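You operate a simulated robot arm through the tools that you are given. There is no shell and no other tool. Be economical: measure what you need, move in short steps, check, and stop when the job is done.

You run a simulated two-armed robot. Do the job below in one go: nothing can be reset, and whatever is moved stays where it is left.

JOB
Pick up the wire basket from the top of the cream slab with one hand, pass it to the other hand and put it on the middle of the grey shelf unit. Fetch the file from the top of the steel bench and set it on the shelf under the steel table. Take the spacer bar with the smallest size on its label from the lower step of the blue stand and leave it on the open stretch of the belt. Put the brass valve in the steel pan. Fetch the steel bracket marked "B5" from the upper shelf of the rack and set it on the middle shelf of the rack. Put the long flanged pipe marked "C3" from the middle shelf of the rack on the white arrow sign. Take the steel plate labelled "42" from the middle shelf of the rack and put it on the top of the hopper stand. Take the wire brush from the top of the packing bench and put it on the exit belt. Press the green record key three times. Count the started fittings on the top of the orange trolley, then put as many of the pipe loops from the top of the orange trolley on top of the brown carton there. Put the sanding block on the top of the grey shelf unit away on the top of the stock bench. Any order will do. Set down upright: wire basket, spacer bar, steel bracket, long flanged pipe.

The check looks at the end state, three seconds after you hand in, the way a careful person would. Anything else that was tipped, shoved, dropped, spilled or broken makes it a failure.

ROBOT AND FRAMES
Two 6-joint arms with two-finger grippers on one trunk, on a base that drives. Base frame: it is fixed to the floor where the robot stands at the start and does not move with it; the origin is under the middle of the robot, x ahead of it, y to its left, z up. Units: mm, degrees, N and s.
The left shoulder is at the start at [30, 178, 1063], the right one opposite. With the tool pointing down near the work surface each hand reaches from about 580 to 740 mm from the robot's upright axis, wherever it stands, measured 20 degrees to its own side. Places, roughly: arrow sign [-4250, 4500, 1000]; brass valve [500, 15750, 1000]; carton [250, -1250, 1000]; exit belt [-1500, 300, 900]; file (21x3x3 cm) [500, 15000, 900]; green record key [-3700, 300, 900]; long flanged pipe [-2500, -1750, 1000]; middle of the grey shelf unit [700, 200, 600]; middle shelf of the rack [-2300, -1900, 1100]; open stretch of the belt [-1400, 14100, 900]; pipe loop [250, -1000, 750]; pipe loop (9x4x8 cm) [600, -1400, 800]; sanding block (10x5x5 cm) [800, -300, 900]; shelf under the steel table [600, 17100, 500]; spacer bar [-1500, 16250, 750]; started fitting [500, -1500, 750]; steel bracket [-2000, -1750, 1500]; steel pan (22x13x4 cm) [400, 17200, 900]; steel plate [-2000, -2000, 1000]; top of the hopper stand [600, -2100, 800]; top of the stock bench [600, 18300, 900]; wire basket [500, 250, 1000]; wire brush (7x3x6 cm) [-3900, -900, 900]. Payload 2.54 kg a hand.
The tool frame of a hand sits at the grasp point between the pads (the TCP): z along the fingers, y along the line on which they close. The tips reach 30 mm beyond it. Largest opening 116 mm; the body of the gripper starts 95 mm behind the TCP.
Orientation is that of the tool frame in the base frame, as a unit quaternion [w, x, y, z]. With the fingers straight down and closing along the base's y, the tool's x points along the base's -x, its y along +y and its z along -z.

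CONTROLS
- The arms move only by the tool arm_command. It takes "left_commands", "right_commands" or both (then of equal length, played together; a hand with none holds still); each is a list of rows, each an object (a shift or turn left out is 0, a gripper value left out holds the last) with "fingers": the gripper command, from -1 (shut) to 1 (fully open), values between in proportion; "offset": the shift along the tool's x, y, z in mm, a list of three; "delta_rot": the turn, a rotation vector about the tool's x, y, z in degrees, a list of three. In form: [{"fingers": fingers, "offset": [tx, ty, tz], "delta_rot": [ax, ay, az]}, ...]. A call has 1 to 10 rows; each row shifts and turns the commanded pose from where the row before left it, along the tool's axes as they then stand. Each row takes 0.2 s and may step no farther than 50 mm and 8.6 degrees from the row before; otherwise, or with a gripper value out of range, the whole call is refused. Where a pose cannot be reached the arm comes as near as it can. A force on the tool above 40 N (or 10 N above the force at the start of the call, whichever is more), or a blocked arm, ends the call early, and 0.2 s more pass. The fingers move at their own pace (about 153 mm/s each) and stop on an object; they squeeze with about 40 N. The grip force told is the motor's: it shows also when the fingers shut on nothing. Time passes only in rows, and 0.2 s behind the last, so rows that do not move let the fingers close. It gives the time, the measured TCP pose, the force on the tool (base axes), the opening and the grip force at its end, in the units of the frame above (readings bear some noise), with the torque about the TCP (base axes, N m) and any sound that the robot's microphone picked up.
- Cameras (640 x 400 px; columns grow to the right, rows downward): "scene" is now at [35.9, -25.1, 1773.2]; the picture's right is [-0.36, -0.93, 0.00], its down [-0.79, 0.30, -0.54] and it looks along [0.51, -0.19, -0.84] (base axes); focal length 259 px, centre (320, 200). "left" rides on the left gripper at [69, 15, -122] in its tool frame; the picture's right is [-0.21, 0.98, 0.00], its down [-0.83, -0.18, -0.53] and it looks along [-0.52, -0.11, 0.85] (tool axes); focal length 251 px, centre (320, 200). "right" rides on the right gripper at [69, -15, -122] in its tool frame; the picture's right is [0.21, 0.98, 0.00], its down [-0.83, 0.18, -0.53] and it looks along [-0.52, 0.11, 0.85] (tool axes); focal length 251 px, centre (320, 200).
- capture(camera): a new picture of that camera. The clock stands still meanwhile.
- raise_lower(by): slides the trunk up (or, below 0, down) by that many mm; the arms and the scene camera ride with it, the base frame stays. It gives what a move gives, with no picture.
- steer(legs): drives the robot by 1 to 6 legs, each [ahead, left, turn to the left] in mm, mm and degrees, along the robot's own axes; the way and the turn of a leg run together, so that a leg with both is an arc; at most 1500 mm and 180 degrees a leg. The arms and the cameras ride along, it lands a little off, and it stops where it bumps. It gives what a move gives.
- aim_head(pan, tilt): turns the head with the scene camera to pan (to the left, within 143 degrees either way) and tilt (down, from -29 to 69), counted from straight ahead of the robot. It gives what a move gives.
- measure_at(camera, pixels): for up to 12 pixels [column, row] of the newest picture of that camera ("zoom" is the newest enlarged one), the place [x, y, z] in the base frame of the surface seen there, good to about 2 mm. The clock stands still meanwhile.
- zoom(camera, box): a new picture of the part [left, top, right, bottom] of that camera's present view, enlarged. The clock stands still meanwhile.
- hand_in(): hands the job in; it is judged then, once.

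Go step by step. Measure first, check grasps and placings, and put right what went wrong. The budget is 378 turns and 340 pictures, counting those below and the enlarged ones. Unless the task says otherwise, let go and move clear before handing in.

The tools are called after "Call:" as name(argument=value, ...) on one line, values as JSON. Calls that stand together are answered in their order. arm_command: Moves the arms, as the interface text tells. Its arguments: {"type":"object","properties":{"left_commands":{"type":"array","items":{"type":"object","properties":{"fingers":{"type":"number"},"offset":{"type":"array","items":{"type":"number"}},"delta_rot":{"type":"array","items":{"type":"number"}}}}},"right_commands":{"type":"array","items":{"type":"object","properties":{"fingers":{"type":"number"},"offset":{"type":"array","items":{"type":"number"}},"delta_rot":{"type":"array","items":{"type":"number"}}}}}},"required":[]} The other tools are called the same way: raise_lower (by) slides the trunk up or down; steer (legs) drives the base; aim_head (pan, tilt) turns the head that bears the scene camera; capture (camera) takes a picture; measure_at (camera, pixels) gives the place of the surface under pixels of a picture; zoom (camera, box) takes an enlarged picture of a part of a camera's view; hand_in () hands the job in.

At the start:

```text
time: 0.0
left_ee_pos: [515.6, 96.1, 1215.2]
left_tcp_rot: [0.001, 0.0, 1.0, 0.0]
left_force: [0.5, -0.3, 0.1]
left_wrist_torque: [0.02, 0.0, -0.05]
left_opening: 116.1
left_grasp_force: 0.1
right_ee_pos: [359.0, -301.8, 1173.6]
right_tcp_rot: [0.0, 0.0, 1.0, -0.001]
right_force: [0.3, 0.6, -1.2]
right_wrist_torque: [-0.02, 0.02, 0.04]
right_opening: 116.0
right_grasp_force: 0.1
trunk travel left (down, up): [-275.0, 265.0]
robot x, y, heading: [2.1, 2.2, -0.1]
head pan, tilt: [-20.9, 57.3]
```

scene: 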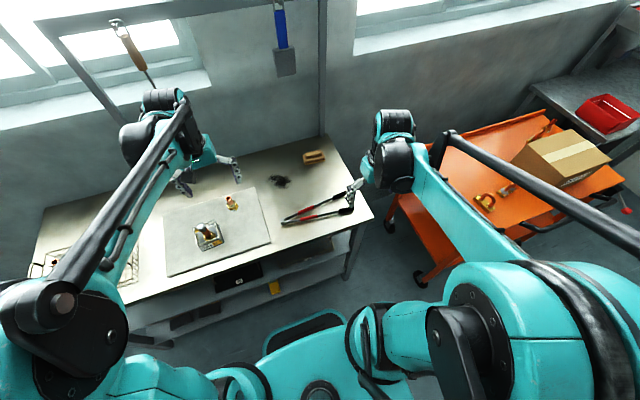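
right: 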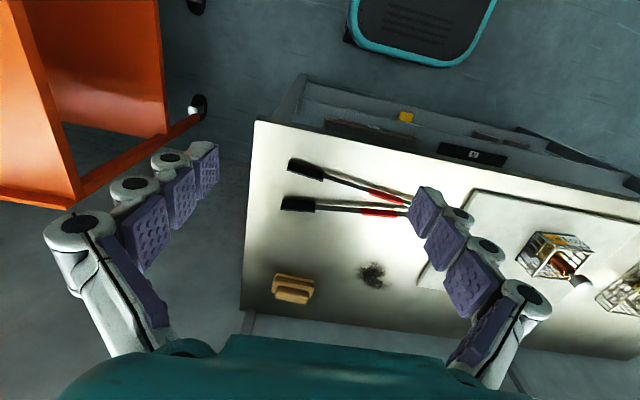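
left: 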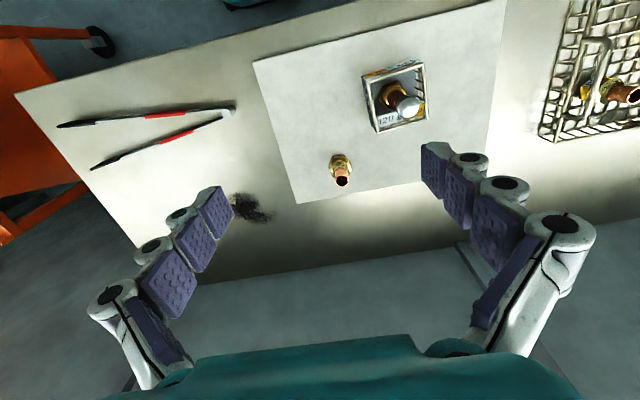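

The pictures show the grey shelf unit with a cream slab holding a small basket (scene px 207,235), a bigger basket at the left, and a sanding block (314,157). I'll take enlarged looks first.

Call:
zoom(camera="left", box=[240, 20, 480, 170])

Call:
zoom(camera="scene", box=[20, 130, 380, 355])

Call:
measure_at(camera="left", pixels=[[372, 82], [425, 65], [378, 130], [428, 116], [405, 105], [340, 165], [254, 64], [297, 203], [500, 130], [470, 180], [300, 130]])

Call:
measure_at(camera="right", pixels=[[275, 280], [313, 284], [274, 295], [309, 300], [292, 285], [372, 275], [256, 122], [243, 307], [400, 117], [340, 130]])

```text
2.67 times, centred on (360, 95) of left
```

zoom: 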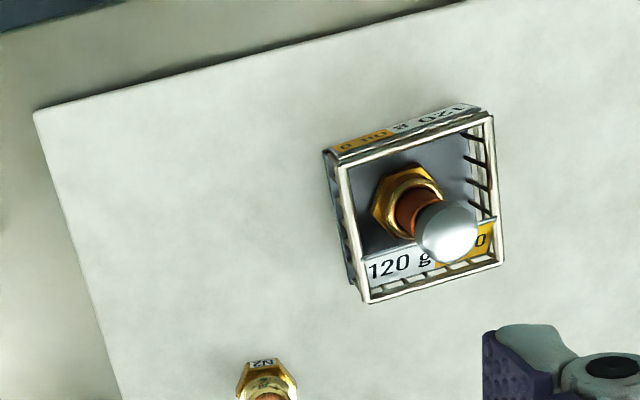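

```text
1.78 times, centred on (200, 242) of scene
```

zoom: 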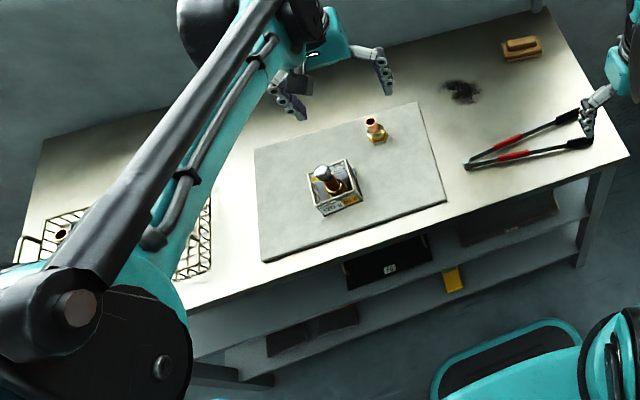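

```text
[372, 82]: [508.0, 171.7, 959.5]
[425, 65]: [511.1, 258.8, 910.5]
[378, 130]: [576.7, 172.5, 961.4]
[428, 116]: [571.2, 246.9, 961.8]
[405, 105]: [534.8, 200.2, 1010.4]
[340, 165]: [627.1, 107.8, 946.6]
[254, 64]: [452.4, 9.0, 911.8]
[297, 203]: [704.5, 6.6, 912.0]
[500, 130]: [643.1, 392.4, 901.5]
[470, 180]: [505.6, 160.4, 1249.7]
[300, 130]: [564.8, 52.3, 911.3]
```

```text
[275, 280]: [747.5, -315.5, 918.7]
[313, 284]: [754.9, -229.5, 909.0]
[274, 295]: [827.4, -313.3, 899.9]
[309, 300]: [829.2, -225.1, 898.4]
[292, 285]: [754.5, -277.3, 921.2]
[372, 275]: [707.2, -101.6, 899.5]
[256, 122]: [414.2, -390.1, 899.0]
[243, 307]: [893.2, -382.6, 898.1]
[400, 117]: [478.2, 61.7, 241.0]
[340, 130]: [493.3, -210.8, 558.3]
```

The slab basket is about 70 mm square, z 911–961, with something standing in it up to z 1010. I'll back off to see the shelf below the top.

Call:
steer(legs=[[-500, 200, 0]])

Call:
aim_head(pan=0, tilt=42)

Call:
raise_lower(by=-270)

Call:
capture(camera="scene")

```text
time: 3.1
left_ee_pos: [17.9, 296.5, 1215.6]
left_tcp_rot: [0.0, 0.001, 1.0, 0.0]
left_force: [0.3, 0.6, 1.0]
left_wrist_torque: [-0.04, -0.02, 0.02]
left_opening: 116.1
left_grasp_force: 0.2
right_ee_pos: [-140.0, -102.3, 1173.1]
right_tcp_rot: [0.0, 0.0, 1.0, 0.0]
right_force: [-0.9, 0.1, 0.3]
right_wrist_torque: [-0.05, 0.0, 0.0]
right_opening: 116.2
right_grasp_force: 0.1
trunk travel left (down, up): [-275.0, 265.0]
robot x, y, heading: [-496.2, 197.6, -0.3]
head pan, tilt: [-20.9, 57.3]
```

```text
time: 4.0
left_ee_pos: [18.1, 296.3, 1215.6]
left_tcp_rot: [0.0, 0.0, 1.0, -0.001]
left_force: [0.4, -0.2, -0.2]
left_wrist_torque: [-0.02, -0.02, 0.02]
left_opening: 116.1
left_grasp_force: 0.1
right_ee_pos: [-140.5, -102.6, 1173.1]
right_tcp_rot: [-0.001, 0.001, 1.0, -0.001]
right_force: [0.0, 0.2, 0.6]
right_wrist_torque: [0.01, -0.04, 0.02]
right_opening: 116.2
right_grasp_force: 0.0
trunk travel left (down, up): [-275.0, 265.0]
robot x, y, heading: [-501.1, 202.5, -0.2]
head pan, tilt: [0.0, 42.0]
```

```text
time: 6.7
left_ee_pos: [17.3, 296.1, 946.0]
left_tcp_rot: [0.001, 0.001, 1.0, 0.0]
left_force: [-0.3, 0.7, -0.7]
left_wrist_torque: [0.01, -0.03, 0.01]
left_opening: 116.0
left_grasp_force: 0.0
right_ee_pos: [-139.9, -102.9, 902.5]
right_tcp_rot: [-0.001, 0.001, 1.0, 0.0]
right_force: [0.4, -1.1, -0.5]
right_wrist_torque: [0.0, 0.01, -0.01]
right_opening: 115.9
right_grasp_force: 0.0
trunk travel left (down, up): [-5.0, 535.0]
robot x, y, heading: [-494.4, 198.9, -0.2]
head pan, tilt: [0.0, 42.0]
```

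```text
334 pictures are left
```

scene: 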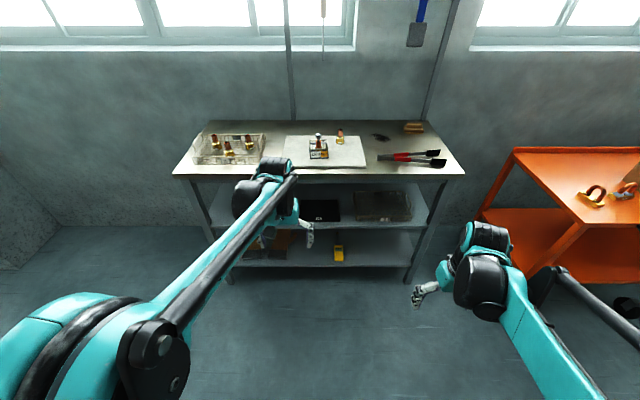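

The shelf unit has a middle shelf (~560) with dark boxes at px (320,210) and (380,205). Enlarging it.

Call:
zoom(camera="scene", box=[190, 130, 450, 292])

Call:
measure_at(camera="scene", pixels=[[425, 222], [425, 205], [385, 221], [355, 221], [345, 215], [320, 210], [342, 226], [342, 200], [380, 190], [355, 190], [230, 225], [270, 225]])

```text
2.46 times, centred on (320, 211) of scene
```

zoom: 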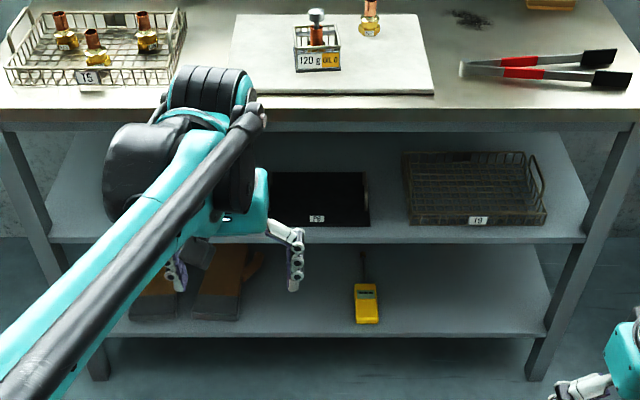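

```text
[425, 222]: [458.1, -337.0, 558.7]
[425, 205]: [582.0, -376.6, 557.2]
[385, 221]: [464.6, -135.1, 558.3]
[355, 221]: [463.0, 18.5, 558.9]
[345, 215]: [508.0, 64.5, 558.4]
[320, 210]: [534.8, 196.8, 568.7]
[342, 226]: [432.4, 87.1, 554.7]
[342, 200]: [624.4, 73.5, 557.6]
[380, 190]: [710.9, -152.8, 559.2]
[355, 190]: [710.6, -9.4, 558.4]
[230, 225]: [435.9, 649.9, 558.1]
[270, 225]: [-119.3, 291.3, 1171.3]
```

The middle shelf (z 558) is free left of the mat (y>330). I'll raise the trunk again and drive up so the right hand can pick the basket.

Call:
raise_lower(by=270)

Call:
steer(legs=[[440, 230, 0]])

Call:
arm_command(right_commands=[{"offset": [-40, 25, 0]}, {"offset": [-40, 25, 0]}, {"offset": [-30, 20, 0]}, {"offset": [0, 0, 0]}])

Call:
capture(camera="right")

Call:
capture(camera="left")

```text
time: 9.4
left_ee_pos: [17.4, 295.8, 1214.7]
left_tcp_rot: [0.001, 0.001, 1.0, 0.0]
left_force: [0.6, -0.1, -0.7]
left_wrist_torque: [0.0, 0.02, -0.01]
left_opening: 115.9
left_grasp_force: 0.1
right_ee_pos: [-140.3, -103.0, 1174.3]
right_tcp_rot: [0.0, 0.002, 1.0, 0.001]
right_force: [0.1, -0.8, 0.4]
right_wrist_torque: [0.0, -0.04, 0.01]
right_opening: 115.9
right_grasp_force: 0.1
trunk travel left (down, up): [-275.0, 265.0]
robot x, y, heading: [-494.7, 199.4, 0.1]
head pan, tilt: [0.0, 42.0]
```

```text
time: 12.4
left_ee_pos: [463.7, 524.6, 1214.9]
left_tcp_rot: [0.0, 0.002, 1.0, 0.0]
left_force: [0.3, 0.4, -0.4]
left_wrist_torque: [-0.02, -0.02, -0.02]
left_opening: 116.0
left_grasp_force: 0.1
right_ee_pos: [304.7, 128.2, 1173.7]
right_tcp_rot: [-0.001, 0.002, 1.0, 0.0]
right_force: [0.5, 0.1, 0.1]
right_wrist_torque: [-0.02, 0.0, 0.01]
right_opening: 116.2
right_grasp_force: 0.0
trunk travel left (down, up): [-275.0, 265.0]
robot x, y, heading: [-51.5, 431.2, -0.1]
head pan, tilt: [0.0, 42.0]
```

```text
time: 13.4
left_ee_pos: [461.5, 523.6, 1215.4]
left_tcp_rot: [-0.001, 0.002, 1.0, -0.001]
left_force: [0.2, 0.5, -0.4]
left_wrist_torque: [0.02, -0.05, 0.0]
left_opening: 116.1
left_grasp_force: 0.1
right_ee_pos: [414.4, 195.9, 1172.1]
right_tcp_rot: [-0.001, 0.002, 1.0, -0.001]
right_force: [0.4, 0.1, 0.3]
right_wrist_torque: [-0.06, 0.0, -0.01]
right_opening: 116.2
right_grasp_force: 0.0
trunk travel left (down, up): [-275.0, 265.0]
robot x, y, heading: [-52.6, 428.7, -0.2]
head pan, tilt: [0.0, 42.0]
```

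```text
332 pictures are left
```

right: 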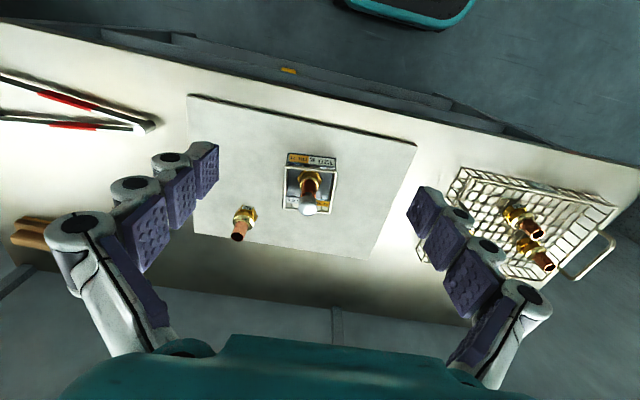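

```text
331 pictures are left
```

left: 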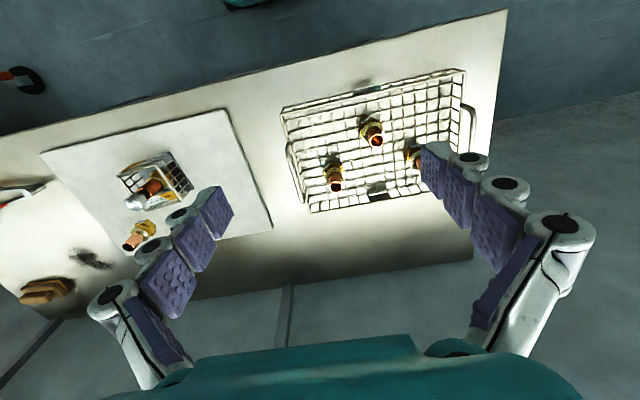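

The basket sits at right px (310,185). Enlarge and measure its rim.

Call:
zoom(camera="right", box=[256, 140, 368, 210])

Call:
measure_at(camera="right", pixels=[[287, 155], [334, 159], [285, 209], [331, 212], [308, 211], [308, 192], [308, 178], [289, 172], [310, 155]])

```text
5.71 times, centred on (312, 175) of right
```

zoom: 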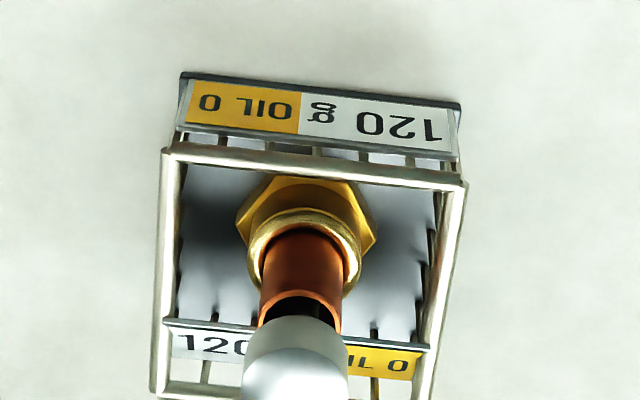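

```text
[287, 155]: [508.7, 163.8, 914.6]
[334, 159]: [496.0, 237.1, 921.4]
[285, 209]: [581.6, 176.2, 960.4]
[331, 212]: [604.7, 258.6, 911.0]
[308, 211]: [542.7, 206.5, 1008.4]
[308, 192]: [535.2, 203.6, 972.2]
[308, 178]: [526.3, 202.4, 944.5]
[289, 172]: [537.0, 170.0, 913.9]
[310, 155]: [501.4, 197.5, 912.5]
```

Call:
measure_at(camera="zoom", pixels=[[168, 153], [462, 186], [155, 393], [310, 170], [162, 270], [450, 280], [185, 100], [455, 120], [430, 392], [220, 155]])

```text
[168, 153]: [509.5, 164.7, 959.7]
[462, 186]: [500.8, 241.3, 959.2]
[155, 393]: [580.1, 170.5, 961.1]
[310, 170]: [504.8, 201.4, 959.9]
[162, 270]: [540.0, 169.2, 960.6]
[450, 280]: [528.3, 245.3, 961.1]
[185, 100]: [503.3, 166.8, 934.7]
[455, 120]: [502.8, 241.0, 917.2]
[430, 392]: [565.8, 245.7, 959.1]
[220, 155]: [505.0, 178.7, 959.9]
```

The basket is yawed about 5.5°, about 77 mm square, centred near (543,206), with its load's cap above the middle. I'll turn the right hand to close along x, to leave the y faces for the left hand.

Call:
arm_command(right_commands=[{"delta_rot": [0, 0, 8.45], "fingers": 1}, {"delta_rot": [0, 0, 8.45]}, {"delta_rot": [0, 0, 8.45]}, {"delta_rot": [0, 0, 8.45]}, {"delta_rot": [0, 0, 8.45]}, {"delta_rot": [0, 0, 8.45]}, {"delta_rot": [0, 0, 8.45]}, {"delta_rot": [0, 0, 8.45]}, {"delta_rot": [0, 0, 8.45]}, {"delta_rot": [0, 0, 8.45]}])

Call:
arm_command(right_commands=[{"offset": [0, 43, 0]}, {"offset": [0, 43, 0]}, {"offset": [0, 43, 0]}, {"offset": [0, 0, 50]}, {"offset": [0, 0, 50]}, {"offset": [0, 0, 0]}])

```text
time: 15.6
left_ee_pos: [462.3, 524.3, 1215.8]
left_tcp_rot: [0.0, 0.002, 1.0, 0.0]
left_force: [-0.4, 0.0, 0.8]
left_wrist_torque: [0.03, 0.0, -0.02]
left_opening: 115.9
left_grasp_force: 0.1
right_ee_pos: [413.8, 195.9, 1173.4]
right_tcp_rot: [0.0, 0.675, 0.738, 0.0]
right_force: [-0.2, 0.3, -0.6]
right_wrist_torque: [0.01, -0.01, 0.01]
right_opening: 116.3
right_grasp_force: 0.0
trunk travel left (down, up): [-275.0, 265.0]
robot x, y, heading: [-53.6, 431.1, -0.4]
head pan, tilt: [0.0, 42.0]
```

```text
time: 17.0
left_ee_pos: [461.6, 523.8, 1216.1]
left_tcp_rot: [-0.001, 0.002, 1.0, 0.0]
left_force: [0.6, -0.1, -0.4]
left_wrist_torque: [-0.02, -0.08, -0.03]
left_opening: 115.9
left_grasp_force: 0.1
right_ee_pos: [542.8, 206.9, 1072.0]
right_tcp_rot: [0.001, 0.674, 0.739, 0.0]
right_force: [0.0, -0.2, 0.6]
right_wrist_torque: [0.01, -0.03, 0.0]
right_opening: 115.9
right_grasp_force: 0.0
trunk travel left (down, up): [-275.0, 265.0]
robot x, y, heading: [-54.4, 431.9, -0.2]
head pan, tilt: [0.0, 42.0]
```

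The hand is over the basket at (543,207). Checking the view, then descending.

Call:
capture(camera="right")

Call:
arm_command(right_commands=[{"offset": [0, 0, 45]}, {"offset": [0, 0, 45]}, {"offset": [0, 0, 38]}, {"offset": [0, 0, 0]}])

Call:
capture(camera="right")

```text
329 pictures are left
```

right: 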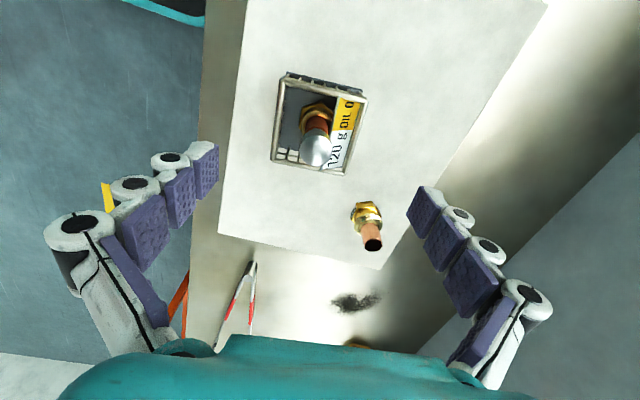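

```text
time: 18.0
left_ee_pos: [462.9, 523.0, 1217.3]
left_tcp_rot: [0.0, 0.002, 1.0, 0.001]
left_force: [0.0, -0.4, -0.6]
left_wrist_torque: [0.0, -0.05, 0.03]
left_opening: 115.9
left_grasp_force: 0.1
right_ee_pos: [542.9, 207.5, 944.0]
right_tcp_rot: [0.0, 0.674, 0.739, 0.0]
right_force: [-0.6, -0.6, 0.3]
right_wrist_torque: [0.02, -0.02, -0.02]
right_opening: 116.0
right_grasp_force: 0.0
trunk travel left (down, up): [-275.0, 265.0]
robot x, y, heading: [-50.9, 429.0, -0.2]
head pan, tilt: [0.0, 42.0]
```

```text
328 pictures are left
```

right: 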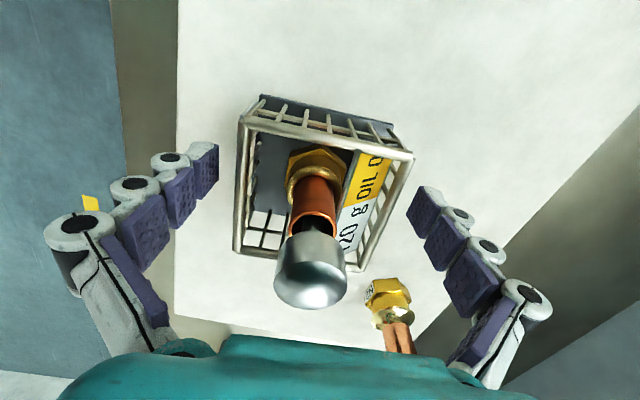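

Fingers straddle the basket evenly. Closing and lifting.

Call:
arm_command(right_commands=[{"fingers": -0.2}, {"fingers": -1}, {"fingers": -1}, {"fingers": -1}, {"offset": [0, 0, 0]}])

Call:
arm_command(right_commands=[{"offset": [0, 0, -30]}, {"offset": [0, 0, -40]}, {"offset": [0, 0, -40]}, {"offset": [0, 0, 0]}])

Call:
capture(camera="right")

```text
time: 19.2
left_ee_pos: [463.6, 523.7, 1216.1]
left_tcp_rot: [0.0, 0.001, 1.0, 0.001]
left_force: [0.0, 0.8, -0.9]
left_wrist_torque: [-0.02, 0.0, 0.0]
left_opening: 115.8
left_grasp_force: 0.1
right_ee_pos: [544.1, 208.7, 944.0]
right_tcp_rot: [0.0, 0.674, 0.739, -0.001]
right_force: [0.8, -0.3, 3.5]
right_wrist_torque: [-0.13, 0.14, 0.04]
right_opening: 79.1
right_grasp_force: 40.2
trunk travel left (down, up): [-275.0, 265.0]
robot x, y, heading: [-51.7, 428.5, -0.3]
head pan, tilt: [0.0, 42.0]
```

```text
time: 20.2
left_ee_pos: [463.8, 523.3, 1215.7]
left_tcp_rot: [0.0, 0.001, 1.0, 0.0]
left_force: [0.2, -0.6, 0.0]
left_wrist_torque: [-0.02, 0.03, 0.0]
left_opening: 116.1
left_grasp_force: 0.1
right_ee_pos: [544.2, 207.3, 1054.5]
right_tcp_rot: [0.0, 0.674, 0.739, 0.0]
right_force: [-0.5, -0.6, -0.8]
right_wrist_torque: [-0.02, 0.03, 0.0]
right_opening: 79.0
right_grasp_force: 40.0
trunk travel left (down, up): [-275.0, 265.0]
robot x, y, heading: [-53.4, 429.5, -0.1]
head pan, tilt: [0.0, 42.0]
```

```text
327 pictures are left
```

right: 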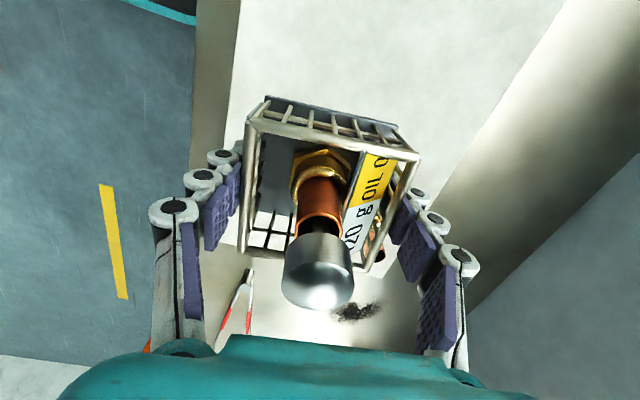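

Basket held (opening 79). I'll back off into free space, square the right hand to the robot, bring it to the middle and turn the left hand to a 30° forward pitch for the hand-over.

Call:
steer(legs=[[-400, 0, 0]])

Call:
arm_command(left_commands=[{"offset": [30, 40, 0]}, {"offset": [30, 40, 0]}, {"offset": [30, 40, 0]}, {"delta_rot": [0, -8.57, 0]}, {"delta_rot": [0, -8.57, 0]}, {"delta_rot": [0, -8.57, 0]}, {"delta_rot": [0, -8.57, 0]}, {"delta_rot": [0, -8.57, 0]}, {"delta_rot": [0, -8.57, 0]}, {"delta_rot": [0, -8.57, 0]}], right_commands=[{"delta_rot": [0, 0, 2.7]}, {"delta_rot": [0, 0, 2.7]}, {}, {}, {"offset": [35, 0, 0]}, {"offset": [35, 0, 0]}, {"offset": [35, 0, 0]}, {"offset": [35, 0, 0]}, {"offset": [35, 0, 0]}, {"offset": [35, 0, 0]}])

Call:
capture(camera="left")

Call:
capture(camera="scene")

```text
time: 22.7
left_ee_pos: [60.0, 525.2, 1216.3]
left_tcp_rot: [0.0, 0.001, 1.0, 0.001]
left_force: [-0.1, -0.8, 0.1]
left_wrist_torque: [0.01, -0.01, -0.02]
left_opening: 116.0
left_grasp_force: 0.0
right_ee_pos: [140.4, 209.8, 1055.5]
right_tcp_rot: [0.0, 0.674, 0.739, 0.001]
right_force: [-0.4, 0.0, -1.1]
right_wrist_torque: [0.0, -0.02, -0.02]
right_opening: 78.9
right_grasp_force: 40.2
trunk travel left (down, up): [-275.0, 265.0]
robot x, y, heading: [-455.1, 432.3, -0.2]
head pan, tilt: [0.0, 42.0]
```

```text
time: 24.9
left_ee_pos: [-30.1, 648.0, 1215.6]
left_tcp_rot: [0.5, 0.001, 0.866, -0.001]
left_force: [0.0, 0.1, 0.3]
left_wrist_torque: [0.01, -0.03, -0.02]
left_opening: 116.0
left_grasp_force: 0.1
right_ee_pos: [141.1, 422.4, 1053.7]
right_tcp_rot: [0.001, 0.708, 0.707, -0.001]
right_force: [0.0, -0.1, -1.0]
right_wrist_torque: [-0.06, -0.04, 0.05]
right_opening: 79.1
right_grasp_force: 41.0
trunk travel left (down, up): [-275.0, 265.0]
robot x, y, heading: [-457.6, 430.7, -0.3]
head pan, tilt: [0.0, 42.0]
```

```text
326 pictures are left
```

left: 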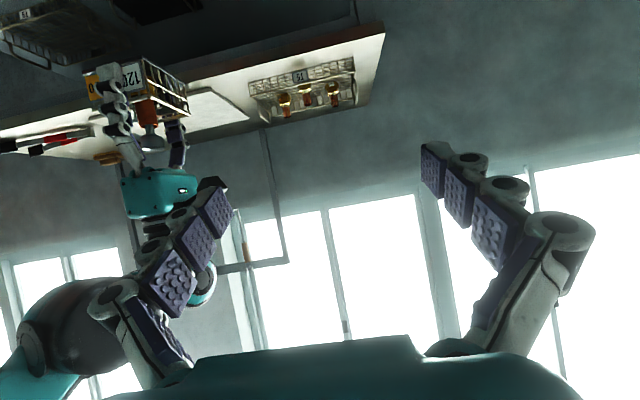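

```text
325 pictures are left
```

scene: 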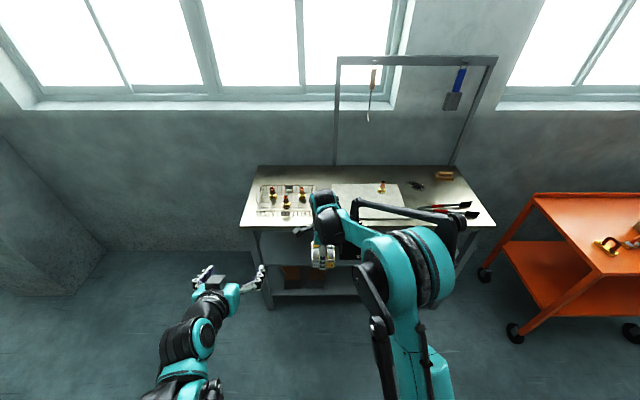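

The left hand is pitched as wanted. To keep the forearms apart I'll yaw both hands 35° so the left comes in from its own side, then go to a pre-grasp 130 mm off.

Call:
arm_command(left_commands=[{"delta_rot": [6.06, 0, 3.5]}, {"delta_rot": [6.06, 0, 3.5]}, {"delta_rot": [6.06, 0, 3.5]}, {"delta_rot": [6.06, 0, 3.5]}, {"delta_rot": [6.06, 0, 3.5]}, {"offset": [2.9, -21.65, 43.5]}, {"offset": [2.9, -21.65, 43.5]}, {"offset": [2.9, -21.65, 43.5]}, {"offset": [2.9, -21.65, 43.5]}, {}], right_commands=[{"delta_rot": [0, 0, 7]}, {"delta_rot": [0, 0, 7]}, {"delta_rot": [0, 0, 7]}, {"delta_rot": [0, 0, 7]}, {"delta_rot": [0, 0, 7]}, {}, {}, {}, {}, {}])

Call:
capture(camera="left")

Call:
capture(camera="scene")

```text
time: 27.1
left_ee_pos: [36.3, 492.7, 1121.1]
left_tcp_rot: [0.476, 0.262, 0.826, -0.152]
left_force: [-0.4, 0.6, -0.3]
left_wrist_torque: [0.02, 0.03, -0.04]
left_opening: 115.9
left_grasp_force: 0.0
right_ee_pos: [139.1, 420.3, 1056.1]
right_tcp_rot: [0.0, 0.887, 0.461, 0.001]
right_force: [0.2, 0.6, -0.9]
right_wrist_torque: [-0.01, -0.05, -0.01]
right_opening: 78.6
right_grasp_force: 39.9
trunk travel left (down, up): [-275.0, 265.0]
robot x, y, heading: [-453.5, 432.5, 0.1]
head pan, tilt: [0.0, 42.0]
```

```text
324 pictures are left
```

left: 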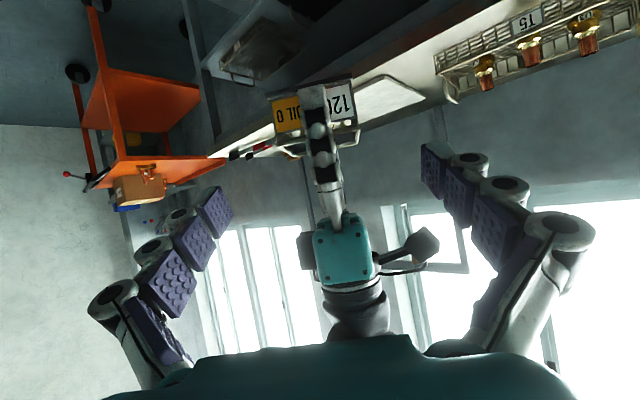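

```text
323 pictures are left
```

scene: 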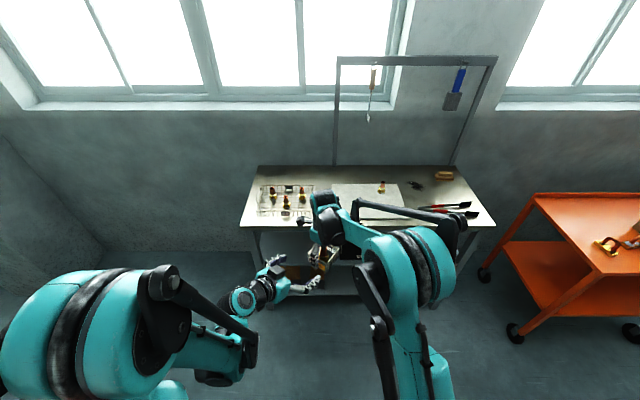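

The basket is centred between the left fingers in the left picture. Advance 131 mm along the fingers.

Call:
arm_command(left_commands=[{"offset": [0, 0, 40]}, {"offset": [0, 0, 40]}, {"offset": [0, 0, 30]}, {"offset": [0, 0, 21]}, {}])

Call:
capture(camera="left")

Call:
capture(camera="right")

```text
time: 28.3
left_ee_pos: [137.6, 425.9, 1064.8]
left_tcp_rot: [0.477, 0.262, 0.826, -0.151]
left_force: [0.5, 0.5, -0.7]
left_wrist_torque: [-0.01, 0.0, 0.01]
left_opening: 115.9
left_grasp_force: 0.1
left hand out of reach, approached as far as the arm can: row 1, 2
right_ee_pos: [139.8, 419.5, 1055.1]
right_tcp_rot: [0.0, 0.888, 0.46, 0.0]
right_force: [-0.3, 0.1, -0.6]
right_wrist_torque: [-0.01, 0.01, 0.02]
right_opening: 79.2
right_grasp_force: 39.5
trunk travel left (down, up): [-275.0, 265.0]
robot x, y, heading: [-456.5, 428.8, -0.1]
head pan, tilt: [0.0, 42.0]
```

```text
322 pictures are left
```

left: 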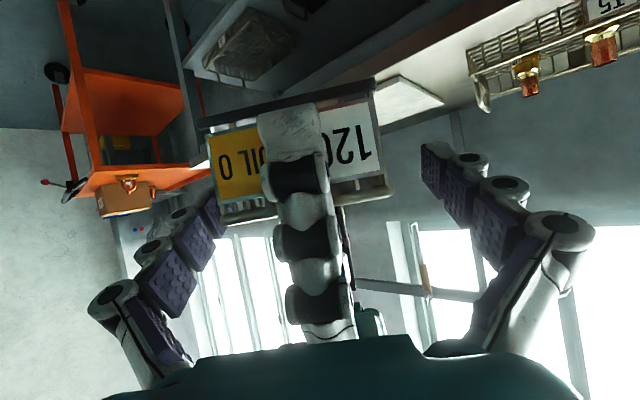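

```text
321 pictures are left
```

right: 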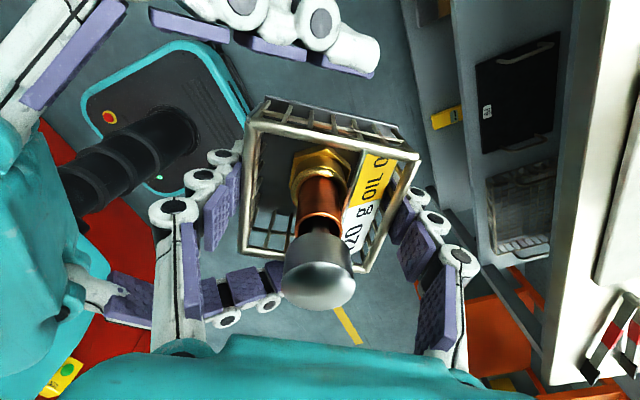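

The left hand stopped a bit far forward and up; let me measure the basket's face in the left picture.

Call:
measure_at(camera="left", pixels=[[212, 138], [240, 160], [360, 130], [380, 170], [375, 90], [225, 215], [375, 194]])

Call:
zoom(camera="left", box=[160, 60, 480, 260])

```text
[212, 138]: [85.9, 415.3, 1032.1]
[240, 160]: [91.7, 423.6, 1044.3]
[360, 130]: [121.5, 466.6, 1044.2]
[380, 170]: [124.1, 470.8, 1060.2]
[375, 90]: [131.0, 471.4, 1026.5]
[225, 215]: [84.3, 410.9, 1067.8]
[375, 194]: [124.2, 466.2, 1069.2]
```

```text
2.00 times, centred on (320, 160) of left
```

zoom: 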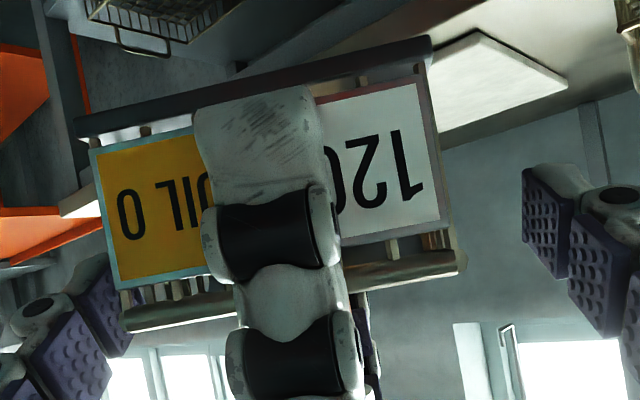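

The basket centre is 6 mm to the left hand's −y and the pads are too high; correcting, then closing.

Call:
arm_command(left_commands=[{"offset": [6, -3, -1]}, {"offset": [6.7, -3, -1]}, {}])

Call:
arm_command(left_commands=[{"fingers": 0.4}, {"fingers": -1}, {"fingers": -1}, {"fingers": -1}, {}])

Call:
capture(camera="left")

```text
time: 29.1
left_ee_pos: [136.1, 426.4, 1063.9]
left_tcp_rot: [0.477, 0.262, 0.825, -0.151]
left_force: [-0.9, 0.0, -0.4]
left_wrist_torque: [0.03, 0.02, 0.01]
left_opening: 116.0
left_grasp_force: 0.0
left hand out of reach, approached as far as the arm can: row 1, 2
right_ee_pos: [140.2, 420.1, 1055.2]
right_tcp_rot: [0.0, 0.887, 0.461, 0.0]
right_force: [0.1, 0.6, -1.0]
right_wrist_torque: [0.02, -0.03, 0.03]
right_opening: 78.8
right_grasp_force: 40.0
trunk travel left (down, up): [-275.0, 265.0]
robot x, y, heading: [-456.6, 428.6, -0.0]
head pan, tilt: [0.0, 42.0]
```

```text
time: 30.3
left_ee_pos: [137.1, 425.1, 1064.0]
left_tcp_rot: [0.475, 0.262, 0.826, -0.152]
left_force: [-24.7, -21.9, 2.2]
left_wrist_torque: [-0.79, 0.74, -0.56]
left_opening: 79.5
left_grasp_force: 40.0
right_ee_pos: [141.4, 420.2, 1055.4]
right_tcp_rot: [0.0, 0.887, 0.461, 0.003]
right_force: [24.4, 21.7, -4.9]
right_wrist_torque: [0.53, -0.55, 0.3]
right_opening: 79.3
right_grasp_force: 40.0
trunk travel left (down, up): [-275.0, 265.0]
robot x, y, heading: [-455.1, 432.3, -0.0]
head pan, tilt: [0.0, 42.0]
```

```text
319 pictures are left
```

left: 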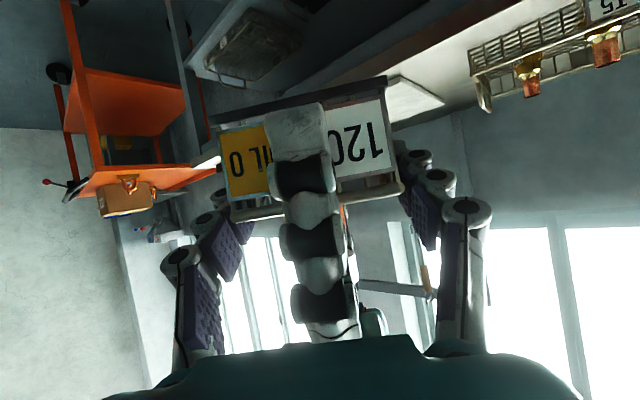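

Left grips at 79.5 mm. I'll open the right slightly and lift it off.

Call:
arm_command(right_commands=[{"fingers": 0.5}, {"fingers": 0.52}, {"fingers": 0.52}])

Call:
arm_command(right_commands=[{"offset": [0, 0, -25]}, {"offset": [0, 0, -35]}, {"offset": [0, 0, -40]}, {"offset": [0, 0, -40]}, {}])

Call:
capture(camera="left")

Call:
capture(camera="right")

```text
time: 31.1
left_ee_pos: [138.0, 425.8, 1063.7]
left_tcp_rot: [0.477, 0.261, 0.826, -0.15]
left_force: [-0.9, -0.6, 0.5]
left_wrist_torque: [0.03, 0.05, 0.02]
left_opening: 79.0
left_grasp_force: 40.1
right_ee_pos: [141.8, 419.2, 1054.0]
right_tcp_rot: [0.0, 0.888, 0.46, 0.0]
right_force: [-0.1, -0.2, -0.3]
right_wrist_torque: [0.02, 0.01, -0.03]
right_opening: 88.0
right_grasp_force: 0.1
trunk travel left (down, up): [-275.0, 265.0]
robot x, y, heading: [-458.8, 432.9, -0.2]
head pan, tilt: [0.0, 42.0]
```

```text
time: 32.3
left_ee_pos: [136.5, 426.0, 1063.5]
left_tcp_rot: [0.477, 0.262, 0.826, -0.151]
left_force: [0.0, 0.3, -0.6]
left_wrist_torque: [0.0, 0.04, -0.01]
left_opening: 79.0
left_grasp_force: 39.9
right_ee_pos: [141.6, 419.3, 1193.5]
right_tcp_rot: [0.0, 0.887, 0.461, 0.0]
right_force: [-0.6, 1.3, -0.1]
right_wrist_torque: [0.01, -0.02, 0.02]
right_opening: 88.1
right_grasp_force: 0.1
trunk travel left (down, up): [-275.0, 265.0]
robot x, y, heading: [-457.9, 431.9, -0.2]
head pan, tilt: [0.0, 42.0]
```

```text
318 pictures are left
```

left: 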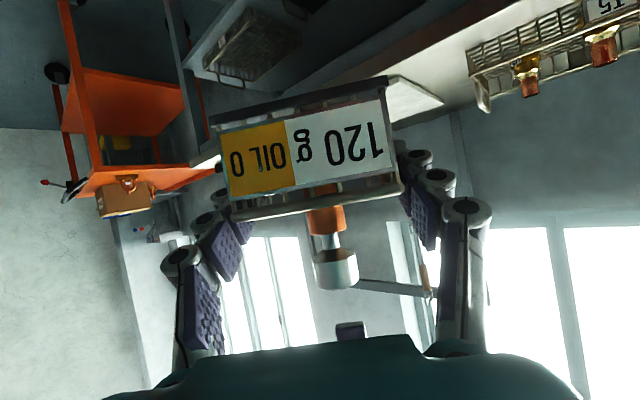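

```text
317 pictures are left
```

right: 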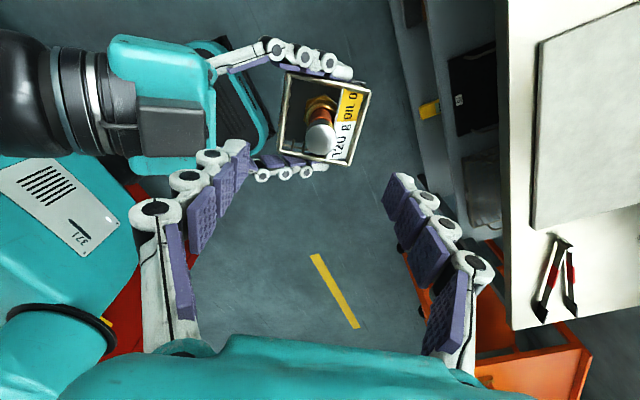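

The left holds the basket level. Bring the left hand back to its own side and yaw it straight, and the right hand away to the right.

Call:
arm_command(left_commands=[{"offset": [20.5, 23.8, -35.6]}, {"offset": [20.5, 23.8, -35.6]}, {"offset": [20.5, 23.8, -35.6]}, {"offset": [20.5, 23.8, -35.6]}, {"offset": [20.5, 23.8, -35.6]}, {"delta_rot": [-6.06, 0, -3.5]}, {"delta_rot": [-6.06, 0, -3.5]}, {"delta_rot": [-6.06, 0, -3.5]}, {"delta_rot": [-6.06, 0, -3.5]}, {"delta_rot": [-6.06, 0, -3.5]}], right_commands=[{"offset": [-36.8, 25.9, 0]}, {"offset": [-36.8, 25.9, 0]}, {"offset": [-36.8, 25.9, 0]}, {"offset": [-36.8, 25.9, 0]}, {"offset": [-36.8, 25.9, 0]}, {"offset": [-36.8, 25.9, 0]}, {"delta_rot": [0, 0, -8.6]}, {"delta_rot": [0, 0, -8.6]}, {"delta_rot": [0, 0, -8.6]}, {"delta_rot": [0, 0, -8.6]}])

Call:
arm_command(right_commands=[{"delta_rot": [0, 0, -8.6]}, {"delta_rot": [0, 0, -8.6]}, {"delta_rot": [0, 0, -8.6]}, {"delta_rot": [0, 0, -8.6]}, {"delta_rot": [0, 0, -8.6]}, {"delta_rot": [0, 0, -8.6]}, {"delta_rot": [0, 0, -8.6]}, {"delta_rot": [0, 0, -8.6]}, {"delta_rot": [0, 0, -8.6]}, {"delta_rot": [0, 0, -8.6]}])

Call:
capture(camera="scene")

```text
time: 34.5
left_ee_pos: [68.5, 646.7, 1123.7]
left_tcp_rot: [0.5, 0.001, 0.866, -0.001]
left_force: [-0.7, -0.8, -1.5]
left_wrist_torque: [0.03, 0.0, -0.01]
left_opening: 78.9
left_grasp_force: 39.8
left hand out of reach, approached as far as the arm can: row 1, 2, 3, 4, 6, 7, 8, 9
right_ee_pos: [141.5, 149.6, 1194.4]
right_tcp_rot: [0.001, 0.71, 0.704, 0.0]
right_force: [0.0, 0.3, -0.5]
right_wrist_torque: [0.01, 0.03, 0.01]
right_opening: 88.2
right_grasp_force: 0.1
trunk travel left (down, up): [-275.0, 265.0]
robot x, y, heading: [-455.2, 430.6, -0.3]
head pan, tilt: [0.0, 42.0]
```

```text
time: 36.7
left_ee_pos: [67.0, 648.4, 1123.0]
left_tcp_rot: [0.5, 0.002, 0.866, -0.001]
left_force: [0.5, -0.1, -0.7]
left_wrist_torque: [-0.02, 0.03, -0.01]
left_opening: 79.1
left_grasp_force: 39.9
right_ee_pos: [142.8, 148.5, 1195.6]
right_tcp_rot: [0.0, 0.039, 0.999, 0.0]
right_force: [0.8, 0.4, 0.1]
right_wrist_torque: [0.0, -0.01, 0.03]
right_opening: 88.2
right_grasp_force: 0.1
trunk travel left (down, up): [-275.0, 265.0]
robot x, y, heading: [-457.5, 432.0, -0.2]
head pan, tilt: [0.0, 42.0]
```

```text
316 pictures are left
```

scene: 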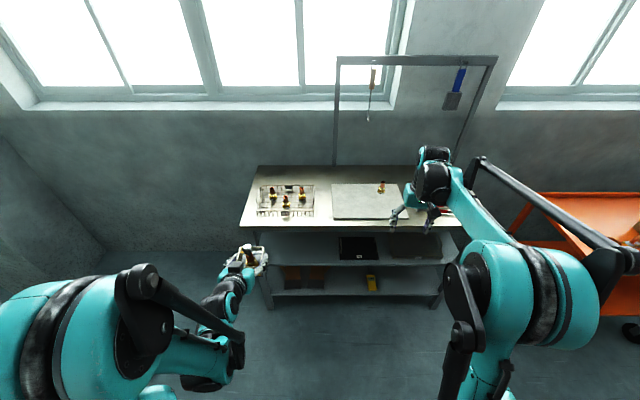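

The left hand stands at z 1123, held off by a reach limit when low and close. Test reaching further out and lower.

Call:
arm_command(left_commands=[{"offset": [1.5, 0, 37]}, {"offset": [1.5, 0, 37]}, {"offset": [1.5, 0, 37]}, {"offset": [1.5, 0, 37]}, {}])

```text
time: 37.9
left_ee_pos: [197.0, 647.4, 1054.3]
left_tcp_rot: [0.5, 0.002, 0.866, -0.001]
left_force: [-1.0, 0.2, -0.3]
left_wrist_torque: [0.01, -0.01, 0.0]
left_opening: 79.3
left_grasp_force: 40.4
left hand out of reach, approached as far as the arm can: row 1, 2
right_ee_pos: [140.0, 148.7, 1195.2]
right_tcp_rot: [0.001, 0.04, 0.999, 0.0]
right_force: [0.1, 0.4, 0.2]
right_wrist_torque: [0.01, -0.03, 0.0]
right_opening: 88.2
right_grasp_force: 0.1
trunk travel left (down, up): [-275.0, 265.0]
robot x, y, heading: [-457.6, 433.0, -0.1]
head pan, tilt: [0.0, 42.0]
```

Further out works. Lower straight down 170 mm as a test.

Call:
arm_command(left_commands=[{"offset": [34.6, 0, 20]}, {"offset": [34.6, 0, 20]}, {"offset": [34.6, 0, 20]}, {"offset": [34.6, 0, 20]}, {}])

```text
time: 39.1
left_ee_pos: [273.4, 653.0, 948.9]
left_tcp_rot: [0.498, 0.002, 0.867, -0.001]
left_force: [-0.1, -0.8, -0.4]
left_wrist_torque: [0.03, 0.02, 0.01]
left_opening: 79.0
left_grasp_force: 40.1
left hand out of reach, approached as far as the arm can: row 1, 2, 3, 4
right_ee_pos: [141.1, 149.7, 1195.2]
right_tcp_rot: [0.0, 0.04, 0.999, 0.0]
right_force: [-1.1, -0.1, 0.0]
right_wrist_torque: [-0.02, -0.04, -0.03]
right_opening: 88.2
right_grasp_force: 0.1
trunk travel left (down, up): [-275.0, 265.0]
robot x, y, heading: [-458.6, 432.7, -0.3]
head pan, tilt: [0.0, 42.0]
```

Call:
arm_command(left_commands=[{"offset": [12, 0, 30]}, {"offset": [12, 0, 30]}, {"offset": [14, 0, 32]}, {}])

```text
time: 40.1
left_ee_pos: [333.9, 654.3, 871.1]
left_tcp_rot: [0.501, 0.002, 0.866, -0.001]
left_force: [-0.3, 0.1, -2.2]
left_wrist_torque: [0.02, 0.01, -0.01]
left_opening: 78.8
left_grasp_force: 40.3
right_ee_pos: [141.0, 148.5, 1195.4]
right_tcp_rot: [0.0, 0.041, 0.999, 0.001]
right_force: [0.2, -0.7, 0.4]
right_wrist_torque: [-0.02, -0.06, 0.02]
right_opening: 88.2
right_grasp_force: 0.0
trunk travel left (down, up): [-275.0, 265.0]
robot x, y, heading: [-454.2, 437.1, -0.1]
head pan, tilt: [0.0, 42.0]
```

Reachable now at z 871. The mat and shelf are visible at scene px (340–375,248); measure and capture again.

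Call:
raise_lower(by=-245)

Call:
capture(camera="scene")

Call:
capture(camera="left")

```text
time: 42.6
left_ee_pos: [334.2, 655.1, 625.8]
left_tcp_rot: [0.5, 0.002, 0.866, -0.001]
left_force: [-0.9, 0.9, -1.2]
left_wrist_torque: [-0.02, -0.01, -0.03]
left_opening: 78.7
left_grasp_force: 39.9
right_ee_pos: [140.9, 149.0, 949.9]
right_tcp_rot: [0.0, 0.041, 0.999, 0.0]
right_force: [0.3, -0.5, 0.6]
right_wrist_torque: [-0.01, -0.01, -0.01]
right_opening: 88.1
right_grasp_force: 0.1
trunk travel left (down, up): [-30.0, 510.0]
robot x, y, heading: [-457.7, 434.6, -0.2]
head pan, tilt: [0.0, 42.0]
```

```text
315 pictures are left
```

scene: 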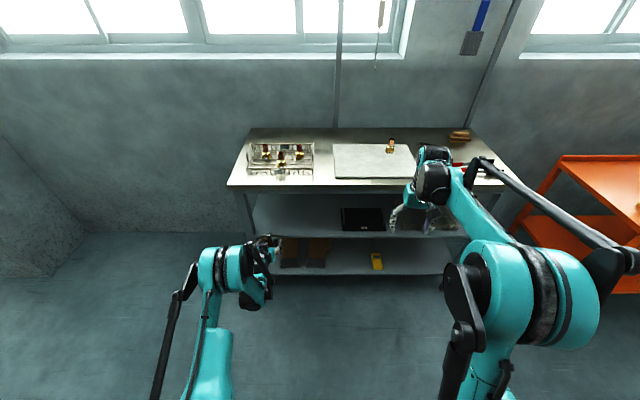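

```text
314 pictures are left
```

left: 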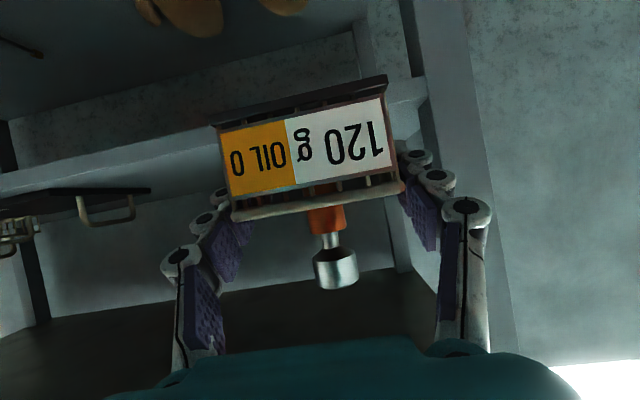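

Call:
measure_at(camera="left", pixels=[[222, 125], [385, 85], [240, 216], [395, 190], [230, 135], [300, 180]])

Call:
measure_at(camera="scene", pixels=[[265, 237], [300, 237], [335, 237], [262, 200], [300, 200], [335, 205], [343, 232], [343, 210], [285, 220], [300, 193], [257, 225]])

Call:
zoom(camera="scene", box=[220, 180, 400, 292])

```text
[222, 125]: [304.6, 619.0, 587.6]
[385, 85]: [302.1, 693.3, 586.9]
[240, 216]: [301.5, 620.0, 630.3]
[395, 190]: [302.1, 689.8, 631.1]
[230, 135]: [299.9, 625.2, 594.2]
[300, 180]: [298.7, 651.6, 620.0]
```

```text
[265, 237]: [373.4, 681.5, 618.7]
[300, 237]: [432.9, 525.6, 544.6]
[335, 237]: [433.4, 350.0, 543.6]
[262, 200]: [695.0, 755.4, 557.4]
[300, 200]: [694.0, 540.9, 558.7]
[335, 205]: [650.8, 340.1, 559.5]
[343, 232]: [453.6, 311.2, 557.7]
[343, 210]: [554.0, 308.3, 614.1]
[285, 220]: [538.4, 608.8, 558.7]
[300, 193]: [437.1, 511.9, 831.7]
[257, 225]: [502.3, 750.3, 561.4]
```

```text
3.56 times, centred on (310, 236) of scene
```

zoom: 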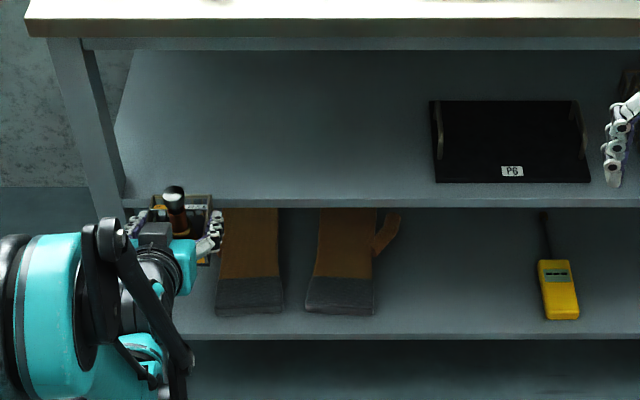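

The basket hangs level, bottom about 40 mm below the TCP; the shelf is free at y 350–700. Drive it in over the shelf at y≈550.

Call:
steer(legs=[[0, -105, 0], [168, 0, 0]])

Call:
zoom(camera="scene", box=[220, 150, 420, 275])

Call:
capture(camera="left")

```text
time: 44.9
left_ee_pos: [501.4, 551.9, 624.5]
left_tcp_rot: [0.498, 0.001, 0.867, -0.001]
left_force: [0.7, 0.2, -2.0]
left_wrist_torque: [-0.01, -0.05, 0.01]
left_opening: 79.1
left_grasp_force: 39.9
right_ee_pos: [309.6, 45.0, 948.0]
right_tcp_rot: [-0.002, 0.04, 0.999, 0.0]
right_force: [0.4, 0.3, -0.3]
right_wrist_torque: [0.01, 0.05, -0.01]
right_opening: 87.8
right_grasp_force: 0.1
trunk travel left (down, up): [-30.0, 510.0]
robot x, y, heading: [-287.8, 326.9, 0.0]
head pan, tilt: [0.0, 42.0]
```

```text
3.20 times, centred on (320, 212) of scene
```

zoom: 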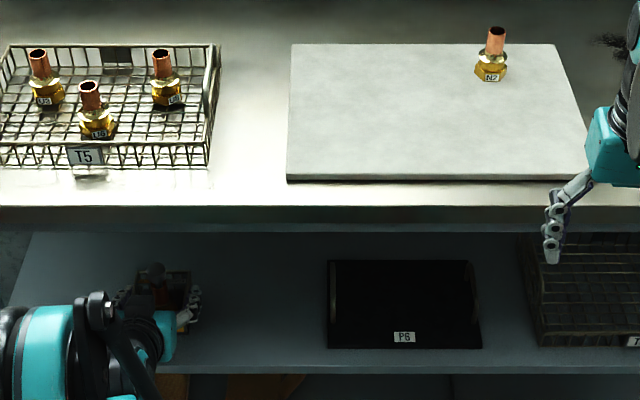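

```text
311 pictures are left
```

left: 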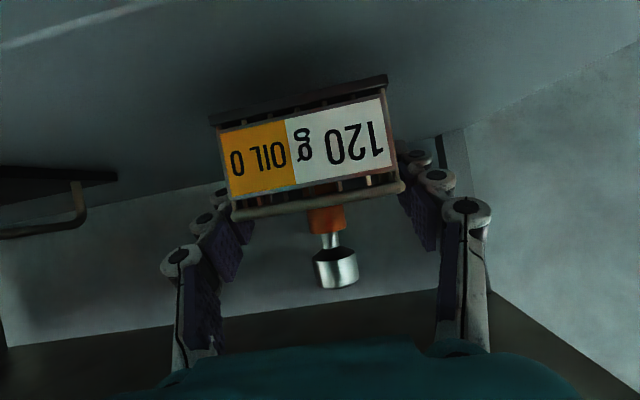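

It's over the shelf with clear space. Lower 22 mm with the trunk, then the rest by arm.

Call:
raise_lower(by=-21)

Call:
arm_command(left_commands=[{"offset": [1.73, 0, 1]}, {"offset": [1.73, 0, 1]}])

Call:
capture(camera="left")

Call:
measure_at(camera="left", pixels=[[222, 122], [385, 80], [260, 111], [340, 92], [330, 20], [250, 60]])

```text
time: 45.5
left_ee_pos: [499.5, 551.5, 603.3]
left_tcp_rot: [0.499, 0.0, 0.866, 0.0]
left_force: [-0.3, 0.1, -1.4]
left_wrist_torque: [0.02, -0.04, 0.02]
left_opening: 78.9
left_grasp_force: 40.3
right_ee_pos: [308.7, 47.2, 929.9]
right_tcp_rot: [0.0, 0.04, 0.999, 0.0]
right_force: [0.0, -0.7, 0.3]
right_wrist_torque: [0.01, -0.06, 0.01]
right_opening: 88.2
right_grasp_force: 0.1
trunk travel left (down, up): [-9.0, 531.0]
robot x, y, heading: [-291.6, 327.7, 0.1]
head pan, tilt: [0.0, 42.0]
```

```text
time: 46.1
left_ee_pos: [499.6, 551.8, 602.6]
left_tcp_rot: [0.501, 0.0, 0.865, -0.001]
left_force: [2.9, 1.4, 12.7]
left_wrist_torque: [-0.54, 0.35, 0.1]
left_opening: 79.2
left_grasp_force: 40.1
right_ee_pos: [308.4, 45.7, 929.0]
right_tcp_rot: [0.001, 0.04, 0.999, -0.001]
right_force: [-0.3, 0.1, 0.3]
right_wrist_torque: [0.0, 0.02, -0.01]
right_opening: 88.3
right_grasp_force: 0.0
trunk travel left (down, up): [-9.0, 531.0]
robot x, y, heading: [-288.2, 326.8, -0.1]
head pan, tilt: [0.0, 42.0]
```

```text
310 pictures are left
```

left: 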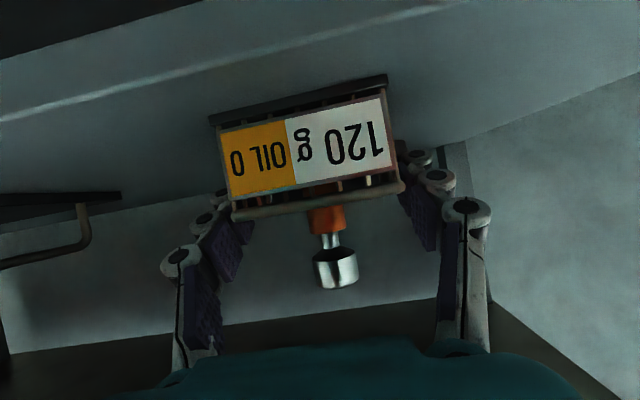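

```text
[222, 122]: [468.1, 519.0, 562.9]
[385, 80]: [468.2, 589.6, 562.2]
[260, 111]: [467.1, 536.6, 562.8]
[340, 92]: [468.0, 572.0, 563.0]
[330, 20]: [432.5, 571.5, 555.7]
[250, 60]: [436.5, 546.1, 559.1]
```

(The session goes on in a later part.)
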